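You operate a simulated robot arm through the tools that you are given. There is no shell and no other tool. Be economical: measure what you need, move in short steps, check, and stop when the job is done.

You are at the controls of a simulated robot arm. One attempt, no reset.

JOB
Fetch the yellow cloth pad and set it on the white blotter on the top of the sorting table.
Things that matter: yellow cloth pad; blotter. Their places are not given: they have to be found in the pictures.

It is judged by the outcome, as a careful person would: the job done as asked, and still so three seconds after it is handed in. It fails if anything else is knocked over, pushed out of place, dropped, spilled or broken.

ROBOT AND FRAMES
A 7-joint arm with a two-finger parallel gripper, fixed in place. Base frame: the origin is at the foot of the arm, x ahead of it, y to its left, z up; the work surface is at about z = 660. Lengths are in mm, angles in degrees, forces in N, time in s.
With the tool pointing down near the work surface it reaches from about 240 to 680 mm from the base axis. Its first joint turns from -66.0 to 66.0 degrees. Payload 1.57 kg.
The tool frame sits at the grasp point between the pads (the TCP): z along the fingers, y along the line on which they close. The tips reach 30 mm beyond it. The gripper opens to 110 mm. The fingers are 24 mm wide and 12 mm thick; the gripper's body (48 by 112 mm) begins 78 mm behind the TCP.
Orientation is that of the tool frame in the base frame, as a unit quaternion [x, y, z, w]. With the fingers straight down and closing along the base's y, the tool's x points along the base's -x, its y along +y and its z along -z.

CONTROLS
- The arm moves only by the tool servo_tool. Its argument "series" is a list of rows, each a list of 5 numbers: the shift along the tool's x, y, z in mm, then the turn about the tool's z in degrees, then the opening in per cent of the stroke, from 0 (shut) to 100 (fully open). In form: [[tx, ty, tz, spin, hand], ...]. A call has 1 to 20 rows; each row shifts and turns the commanded pose from where the row before left it, along the tool's axes as they then stand. A row lasts 0.2 s, in which the tool goes at most 50 mm and 8.6 degrees; a call with a longer step from one row to the next is refused whole, and so is a gripper value outside its range. Where a pose cannot be reached the arm comes as near as it can. A force on the tool above 40 N (or 10 N above the force at the start of the call, whichever is more), or a blocked arm, ends the call early, and 0.2 s more pass. Each finger travels about 108 mm/s and halts on what it meets, pressing with about 23 N; the grip force reading is that of the motor and also rises with nothing between the fingers. The clock runs only during rows and for 0.2 s after the last one: add rows that do not move to give the fingers time. The reply holds the time, the measured pose of the TCP, the force on the tool along the base axes, the opening and the grip force, in the units named above and with some noise, and new pictures: "show" is both (left out), scene, wrist or none.
- Cameras (640 x 400 px; columns grow to the right, rows downward): "scene" is fixed at [147.4, -389.3, 1389.6]; the picture's right is [0.88, -0.48, 0.00], its down [-0.34, -0.62, -0.71] and it looks along [0.34, 0.62, -0.71] (base axes); focal length 358 px, centre (320, 200). "wrist" rides on the gripper at [-36, 0, -80] in the tool frame; the picture's right is [0.00, -1.00, 0.00], its down [0.97, 0.00, -0.24] and it looks along [0.24, 0.00, 0.97] (tool axes); focal length 218 px, centre (320, 200).
- measure_at(camera, pixels): there is no depth. For up to 12 entries [column, row, z] of the newest picture of that camera ("zoom" is the newest enlarged one), the place [x, y] in the base frame at which the ray of that pixel passes the height z, good to about 2 mm. No time passes.
- zoom(camera, box): a new picture of the part [left, top, right, bottom] of that camera's present view, enlarged. No time passes.
- sign_off(): hands the job in; it is judged then, once.

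Work in short steps. Measure before you move; look again where a grasp or a placing could have gone wrong, and mend it. You have 60 turns and 120 pictures in all, those below and enlarged ones among them. Open the gripper and draw the arm clear of the work before you hand the job in, unless the task says otherwise; then end with one line.

The tools are called after "Call:" by a JSON object that holds its "api" and its "payload". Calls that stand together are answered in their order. servo_tool: Moves the arm, as the interface text tells. Its arguments: {"type":"object","properties":{"series":{"type":"array","items":{"type":"array","items":{"type":"number"}}},"show":{"type":"string","enum":["both","scene","wrist","none"]}},"required":["series"]} The other tools are called the same way: measure_at (camera, pixels) gives the place at which the rays of pixels pass given heights; zoom (camera, box) takes an enlarged picture of a part of a camera's view; sign_off () hands the job in.

At the start:

```text
clock: 0.0
tool_pos: [359.1, 231.3, 882.0]
tool_rot: [0.001, 1.0, 0.0, 0.0]
ft_force: [0.8, 0.6, 0.3]
width: 110.1
grasp_force: 0.0
```

scene: 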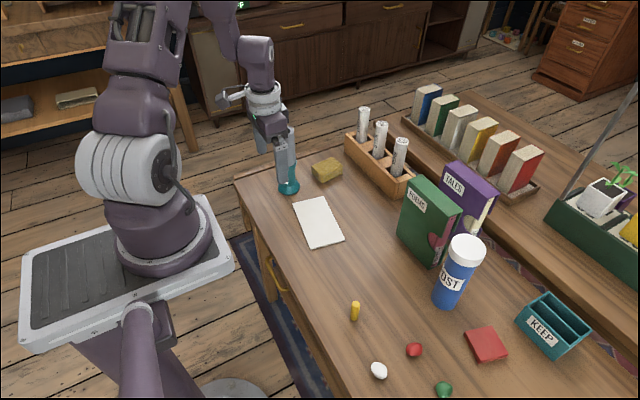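
wrist: 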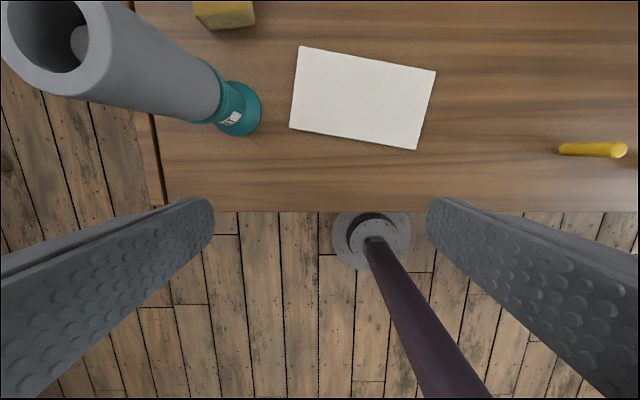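

The scene shows a yellow block-like object at about (327,170), a white sheet at (318,222), and a tall grey/teal item at (287,170) next to it. I'll zoom in to identify them.

Call:
{"api": "zoom", "payload": {"camera": "scene", "box": [230, 110, 390, 260]}}

Call:
{"api": "measure_at", "payload": {"camera": "scene", "pixels": [[293, 203, 660], [326, 197, 660], [343, 238, 660], [308, 249, 660], [312, 165, 690], [333, 157, 690], [343, 168, 690], [320, 182, 660], [343, 174, 660], [289, 190, 660], [282, 130, 830]]}}

Call:
{"api": "zoom", "payload": {"camera": "scene", "box": [330, 280, 470, 400]}}

```text
2.67 times, centred on (310, 185) of scene
```

zoom: 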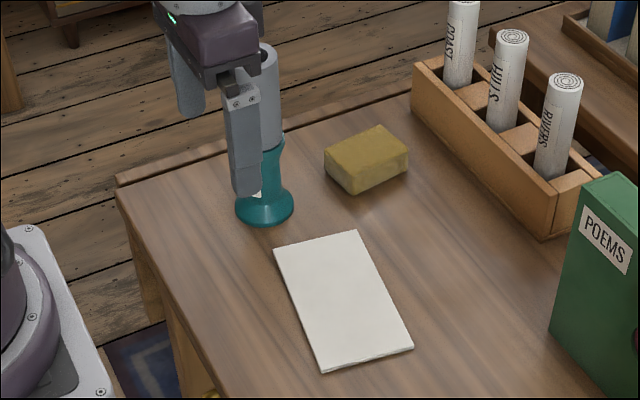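

```text
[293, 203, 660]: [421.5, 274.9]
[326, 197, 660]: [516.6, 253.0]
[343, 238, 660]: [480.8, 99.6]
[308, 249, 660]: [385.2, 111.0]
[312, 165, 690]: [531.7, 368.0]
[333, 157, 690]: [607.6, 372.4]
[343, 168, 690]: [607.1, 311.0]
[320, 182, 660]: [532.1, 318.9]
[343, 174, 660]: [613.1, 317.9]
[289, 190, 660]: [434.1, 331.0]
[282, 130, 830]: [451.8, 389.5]
```

```text
3.33 times, centred on (400, 340) of scene
```

zoom: 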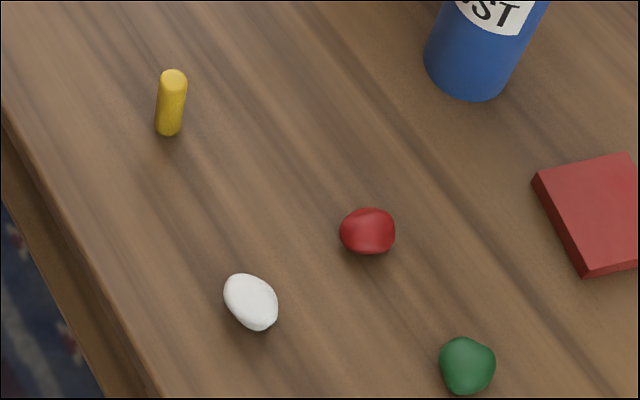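

The pad is the yellow block near (570,340). The blotter is centred near (451,185). A tall grey/teal item stands near (440,345), so I'll go around it: move to -y, then +x, and look.

Call:
{"api": "servo_tool", "payload": {"series": [[0, -30, 0, 0, 100], [0, -30, 0, 0, 100], [-35, 0, 0, 0, 100], [-35, 0, 0, 0, 100], [-35, 0, 0, 0, 100], [-35, 0, 0, 0, 100], [-30, 0, 0, 0, 100], [0, 30, 0, 0, 100], [0, 30, 0, 0, 100], [0, 0, 0, 0, 100]]}}

Call:
{"api": "measure_at", "payload": {"camera": "scene", "pixels": [[290, 122, 780], [290, 122, 800], [290, 122, 820], [290, 122, 840]]}}

```text
clock: 2.2
tool_pos: [527.8, 231.6, 881.7]
tool_rot: [0.0, 1.0, 0.0, 0.0]
ft_force: [-1.3, -0.5, 0.4]
width: 109.9
grasp_force: 0.0
```

scene: 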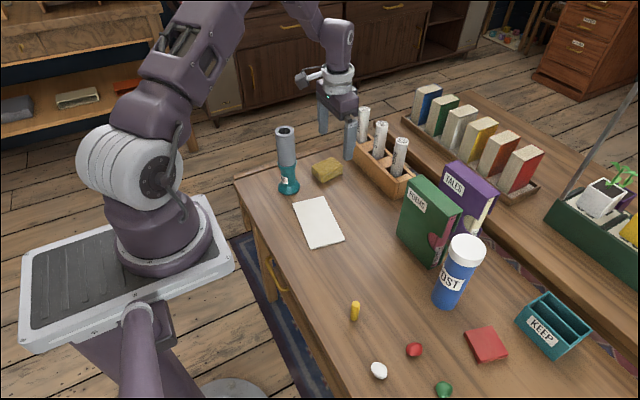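
wrist: 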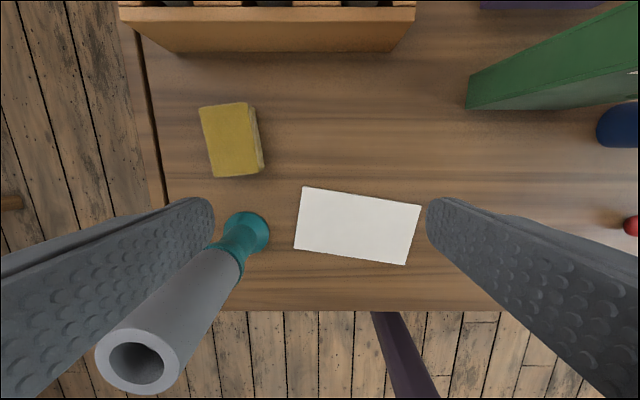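

```text
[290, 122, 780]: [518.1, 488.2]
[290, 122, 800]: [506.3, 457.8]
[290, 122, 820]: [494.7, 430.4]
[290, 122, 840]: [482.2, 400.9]
```

From the wrist, the pad's top face has corners (200,107), (247,102), (257,172) and (213,178). I'll measure those, the blotter corners, the vase and the rack.

Call:
{"api": "measure_at", "payload": {"camera": "wrist", "pixels": [[200, 107, 690], [247, 102, 690], [257, 172, 690], [213, 178, 690], [303, 186, 662], [421, 206, 662], [406, 265, 662], [294, 249, 662], [245, 232, 665], [140, 360, 800], [140, 52, 660], [404, 50, 660]]}}

Call:
{"api": "zoom", "payload": {"camera": "wrist", "box": [150, 60, 310, 260]}}

Call:
{"api": "measure_at", "payload": {"camera": "scene", "pixels": [[285, 131, 780], [285, 131, 800], [285, 131, 820], [285, 131, 840], [288, 186, 660]]}}

```text
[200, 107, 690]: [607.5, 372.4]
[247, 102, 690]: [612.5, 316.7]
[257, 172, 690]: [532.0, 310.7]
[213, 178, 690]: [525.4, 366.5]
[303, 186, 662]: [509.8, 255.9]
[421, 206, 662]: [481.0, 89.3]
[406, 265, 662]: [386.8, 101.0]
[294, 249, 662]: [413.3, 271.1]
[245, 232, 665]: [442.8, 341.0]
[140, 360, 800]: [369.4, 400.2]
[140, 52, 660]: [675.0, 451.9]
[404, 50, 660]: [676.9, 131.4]
```

```text
2.00 times, centred on (230, 160) of wrist
```

zoom: 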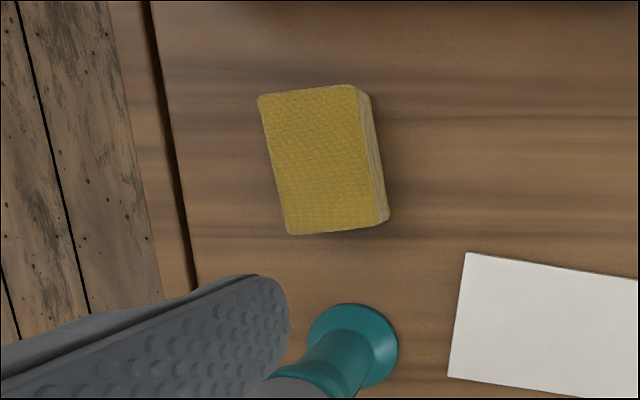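

```text
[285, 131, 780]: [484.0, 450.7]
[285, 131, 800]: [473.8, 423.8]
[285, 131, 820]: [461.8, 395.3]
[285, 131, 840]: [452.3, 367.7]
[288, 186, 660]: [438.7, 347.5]
```

The pad is centred at about (569,341), 82×56 mm, turned about +4° from x, with its top near z 690. The vase is at (442,343) and about 190 mm tall, clear of the path. I'll move over the pad, spin −4°, and drop part-way.

Call:
{"api": "servo_tool", "payload": {"series": [[-41, 0, 0, 0, 100], [0, 37, 0, 0, 100], [0, 36, 0, 0, 100], [0, 36, 0, 0, 100], [0, 0, 0, -4.2, 100], [0, 0, 30, 0, 100], [0, 0, 30, 0, 100], [0, 0, 30, 0, 100], [0, 0, 0, 0, 100]]}}

```text
clock: 4.2
tool_pos: [569.8, 339.7, 792.6]
tool_rot: [-0.036, 0.999, 0.0, 0.0]
ft_force: [0.1, -1.4, 0.7]
width: 109.8
grasp_force: 0.1
```

scene: 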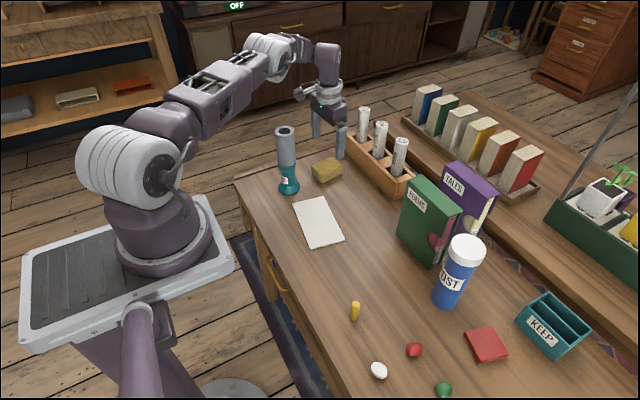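
wrist: 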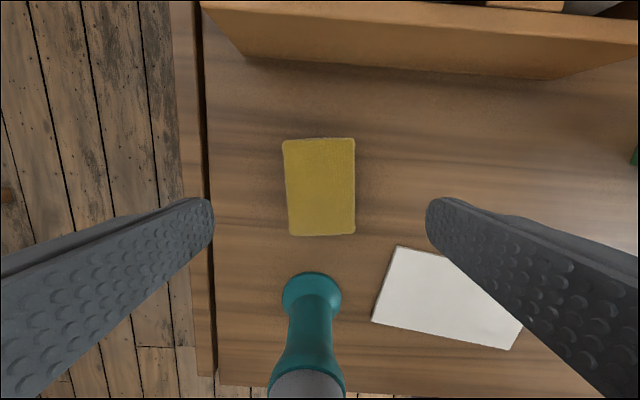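

The pad is centred and square between the fingers (285–355, 138–236). I'll lower to TCP z about 699 with the tips just above the table.

Call:
{"api": "servo_tool", "payload": {"series": [[0, 0, 30, 0, 100], [0, 0, 30, 0, 100], [0, 0, 20, 0, 100], [0, 0, 13, 0, 100], [0, 0, 0, 0, 100]]}}

```text
clock: 5.4
tool_pos: [560.3, 334.1, 699.5]
tool_rot: [-0.037, 0.999, 0.0, 0.0]
ft_force: [-0.2, 0.4, 1.1]
width: 109.9
grasp_force: 0.2
out of reach, approached as far as the arm can: row 3, 4
```

scene: 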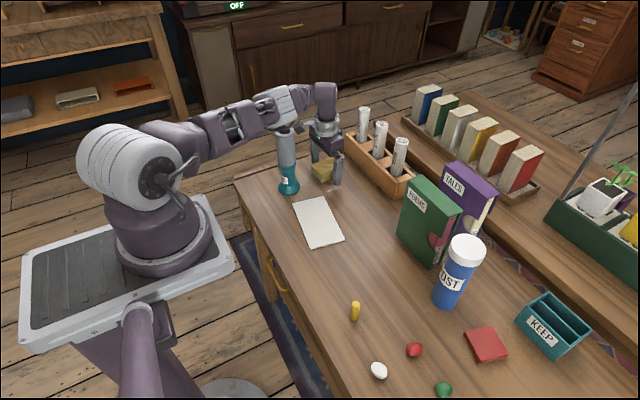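
wrist: 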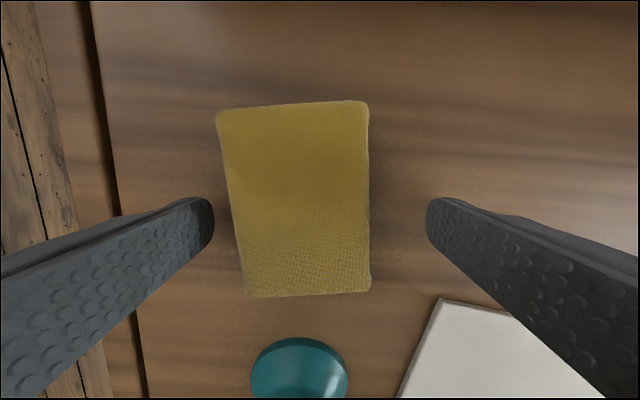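

The reach limit left the tool about 10 mm short, but the pad still lies well between the fingers and nothing was touched. I'll close the gripper.

Call:
{"api": "servo_tool", "payload": {"series": [[0, 0, 0, 0, 70], [0, 0, 0, 0, 50], [0, 0, 0, 0, 35], [0, 0, 0, 0, 35], [0, 0, 0, 0, 35]]}}

```text
clock: 6.6
tool_pos: [561.3, 335.4, 698.8]
tool_rot: [-0.036, 0.999, 0.0, 0.0]
ft_force: [0.2, -0.7, -0.2]
width: 60.1
grasp_force: 23.1
```

scene: 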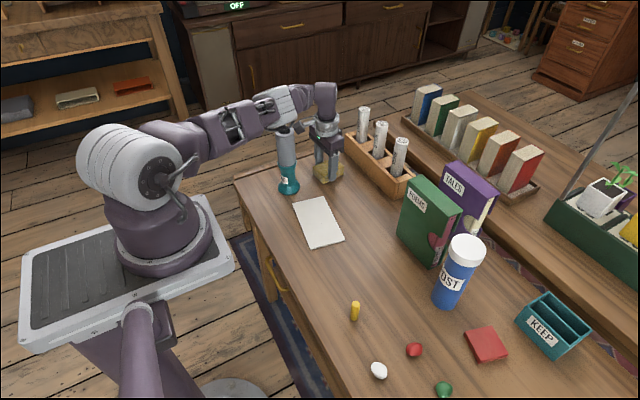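
wrist: 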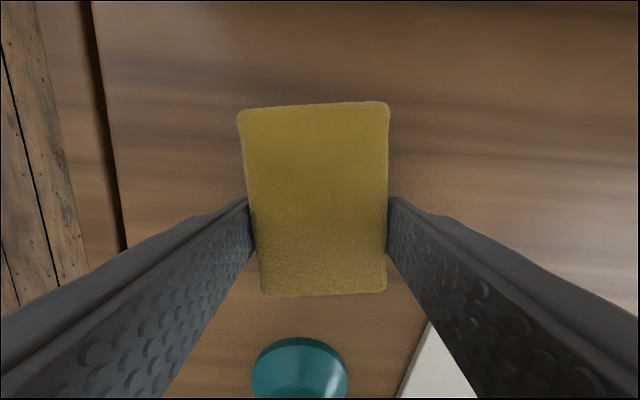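

The grip holds at 60 mm and 23 N. I'll lift straight up, check the pad is held, then move -y away from the vase.

Call:
{"api": "servo_tool", "payload": {"series": [[0, 0, -20, 0, 35], [0, 0, -30, 0, 35], [0, 0, -40, 0, 35], [0, 0, -40, 0, 35], [0, 0, -20, 0, 35], [0, -30, 0, 0, 35], [0, -30, 0, 0, 35], [0, -30, 0, 0, 35], [0, -30, 0, 0, 35], [0, -30, 0, 0, 35], [0, 0, 0, 0, 35]]}}

```text
clock: 9.0
tool_pos: [572.5, 183.6, 850.0]
tool_rot: [-0.036, 0.999, 0.001, 0.0]
ft_force: [0.4, 0.3, -0.2]
width: 59.7
grasp_force: 22.8
```

scene: 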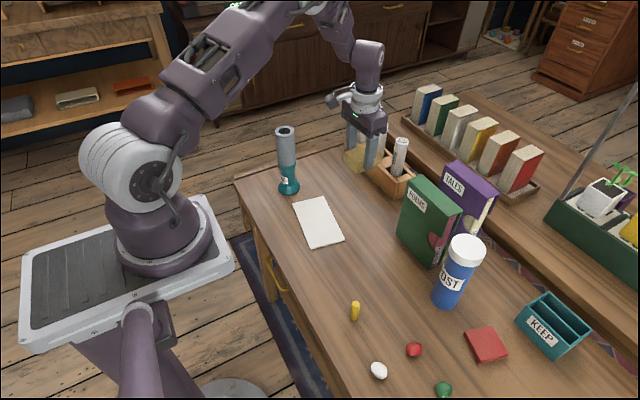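
wrist: 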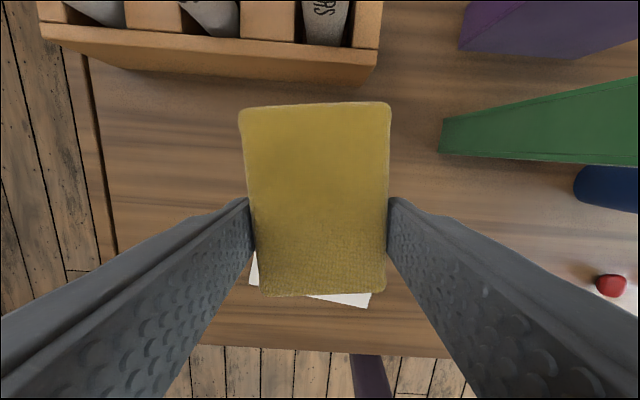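

The pad is held steady. I'll shift to above the blotter and spin −76.5° so the pad's long side follows the blotter's long side.

Call:
{"api": "servo_tool", "payload": {"series": [[32, -3, 0, 0, 35], [32, 0, 0, 0, 35], [32, 0, 0, 0, 35], [30.6, 0, 0, 0, 35], [0, 0, 0, -8.5, 35], [0, 0, 0, -8.5, 35], [0, 0, 0, -8.5, 35], [0, 0, 0, -8.5, 35], [0, 0, 0, -8.5, 35], [0, 0, 0, -8.5, 35], [0, 0, 0, -8.5, 35], [0, 0, 0, -8.5, 35], [0, 0, 0, -8.5, 35], [0, 0, 0, 0, 35]]}}

```text
clock: 12.0
tool_pos: [446.1, 172.4, 850.2]
tool_rot: [-0.648, 0.761, 0.0, -0.001]
ft_force: [0.3, 0.4, -0.4]
width: 59.2
grasp_force: 22.8
```

scene: 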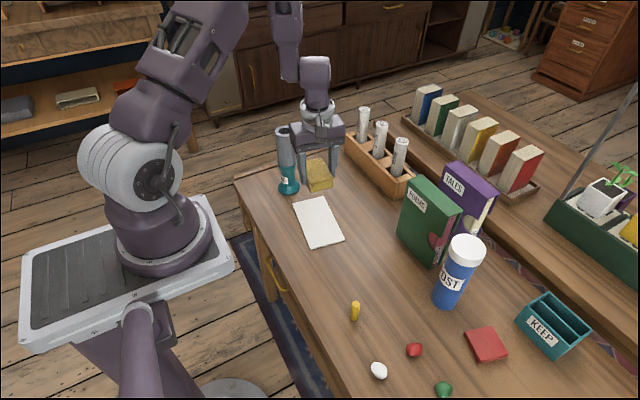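
wrist: 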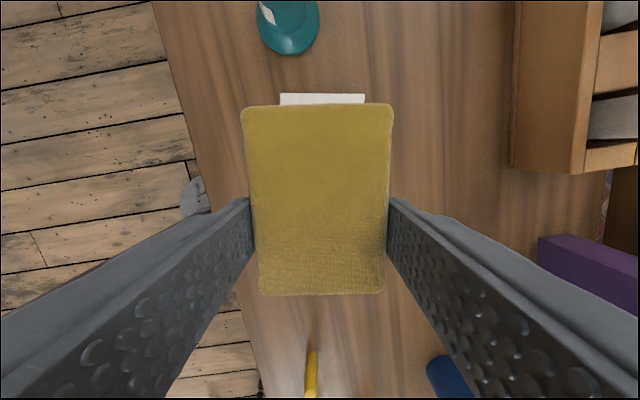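

Rotation is good and the blotter edge lies parallel behind the pad (280–365, 98). I'll lower to about z 712 and check.

Call:
{"api": "servo_tool", "payload": {"series": [[0, 0, 30, 0, 35], [0, 0, 30, 0, 35], [0, 0, 30, 0, 35], [0, 0, 28, 0, 35], [0, 0, 20, 0, 35], [0, 0, 0, 0, 35]]}}

```text
clock: 13.4
tool_pos: [446.3, 171.9, 711.7]
tool_rot: [-0.647, 0.762, -0.001, 0.0]
ft_force: [-0.1, 0.1, -0.8]
width: 59.3
grasp_force: 22.9
```

scene: 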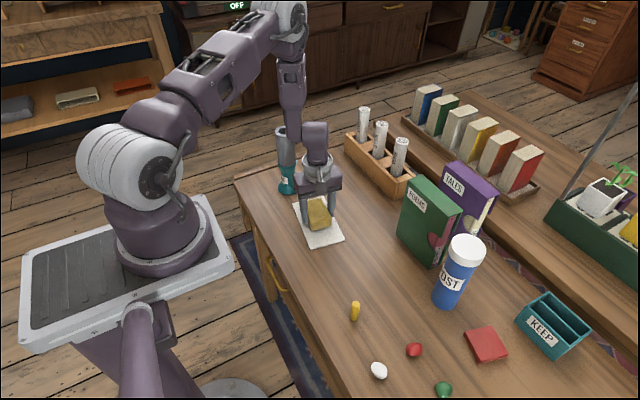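
wrist: 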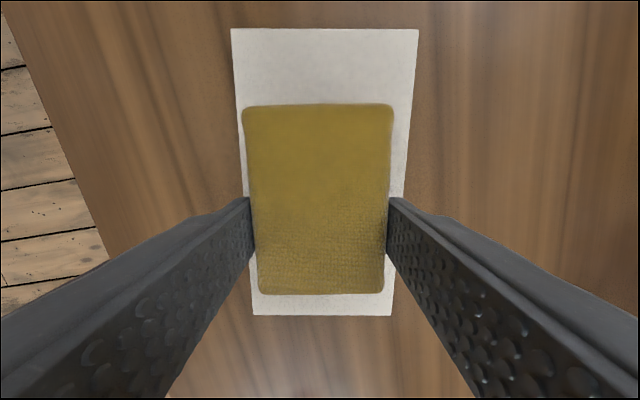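

I'll check the centring of the pad over the blotter by measuring both in the wrist picture.

Call:
{"api": "measure_at", "payload": {"camera": "wrist", "pixels": [[231, 28, 663], [418, 29, 663], [391, 315, 663], [254, 315, 663], [243, 107, 702], [392, 105, 702], [383, 293, 702], [260, 294, 702]]}}

Call:
{"api": "zoom", "payload": {"camera": "scene", "box": [270, 160, 370, 260]}}

```text
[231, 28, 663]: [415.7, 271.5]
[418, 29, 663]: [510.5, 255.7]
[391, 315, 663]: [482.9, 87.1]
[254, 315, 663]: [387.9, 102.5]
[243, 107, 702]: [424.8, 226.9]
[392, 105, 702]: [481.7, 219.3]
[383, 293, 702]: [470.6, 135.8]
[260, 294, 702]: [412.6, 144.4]
```

```text
4.00 times, centred on (320, 210) of scene
```

zoom: 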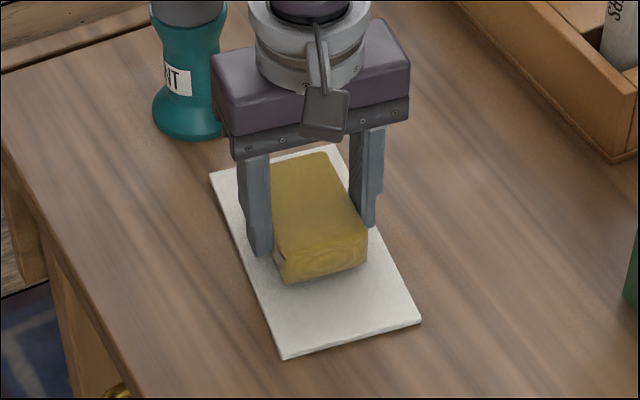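

Pad centre (447,182) vs blotter centre (449,179): well centred. I'll lower the last few millimetres gently, watching the force.

Call:
{"api": "servo_tool", "payload": {"series": [[0, 0, 4, 0, 35], [0, 0, 2, 0, 35], [0, 0, 2, 0, 35], [0, 0, 0, 0, 35]], "show": "none"}}

Call:
{"api": "zoom", "payload": {"camera": "scene", "box": [270, 160, 370, 260]}}

```text
clock: 14.4
tool_pos: [446.9, 173.0, 703.8]
tool_rot: [-0.648, 0.762, 0.0, 0.002]
ft_force: [-1.7, -0.9, 25.3]
width: 59.3
grasp_force: 23.0
```

```text
4.00 times, centred on (320, 210) of scene
```

zoom: 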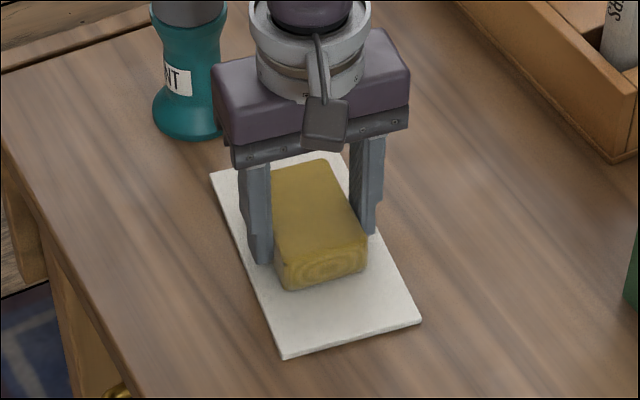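

The upward force of 25 N shows the pad is resting on the blotter. I'll ease up 1 mm, open moderately, and rise straight up.

Call:
{"api": "servo_tool", "payload": {"series": [[0, 0, -1, 0, 35], [0, 0, 0, 0, 60], [0, 0, 0, 0, 80], [0, 0, 0, 0, 80], [0, 0, -20, 0, 80], [0, 0, -30, 0, 80], [0, 0, -40, 0, 80], [0, 0, -40, 0, 80], [0, 0, -40, 0, 80], [0, 0, 0, 0, 80]]}}

```text
clock: 16.6
tool_pos: [447.5, 171.9, 877.6]
tool_rot: [-0.648, 0.762, 0.0, -0.001]
ft_force: [-0.5, 0.0, 0.2]
width: 87.9
grasp_force: 0.0
```

scene: 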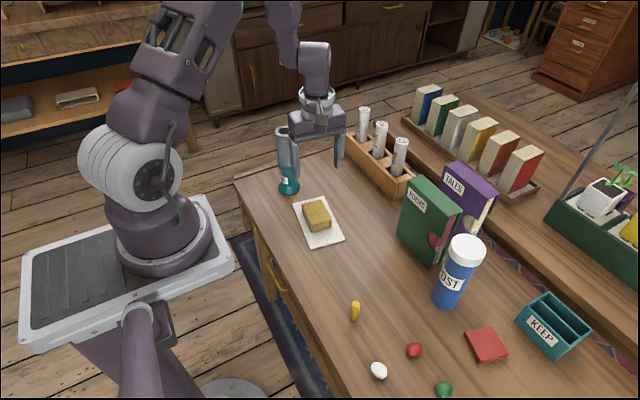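
wrist: 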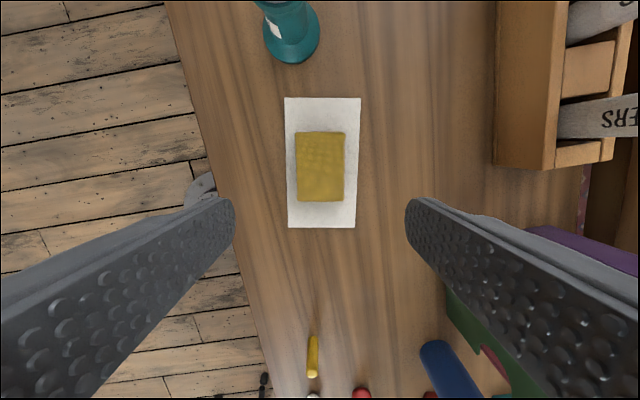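

The pad (295–345, 132–202) lies fully on the blotter, nothing else has moved, and the arm is well clear and open. I'm handing it in.

Call:
{"api": "sign_off", "payload": {}}

```text
The job is handed in.
```

The yellow cloth pad is lying near the centre of the white blotter, nothing else appears to have moved, and the arm is drawn clear with the gripper open.
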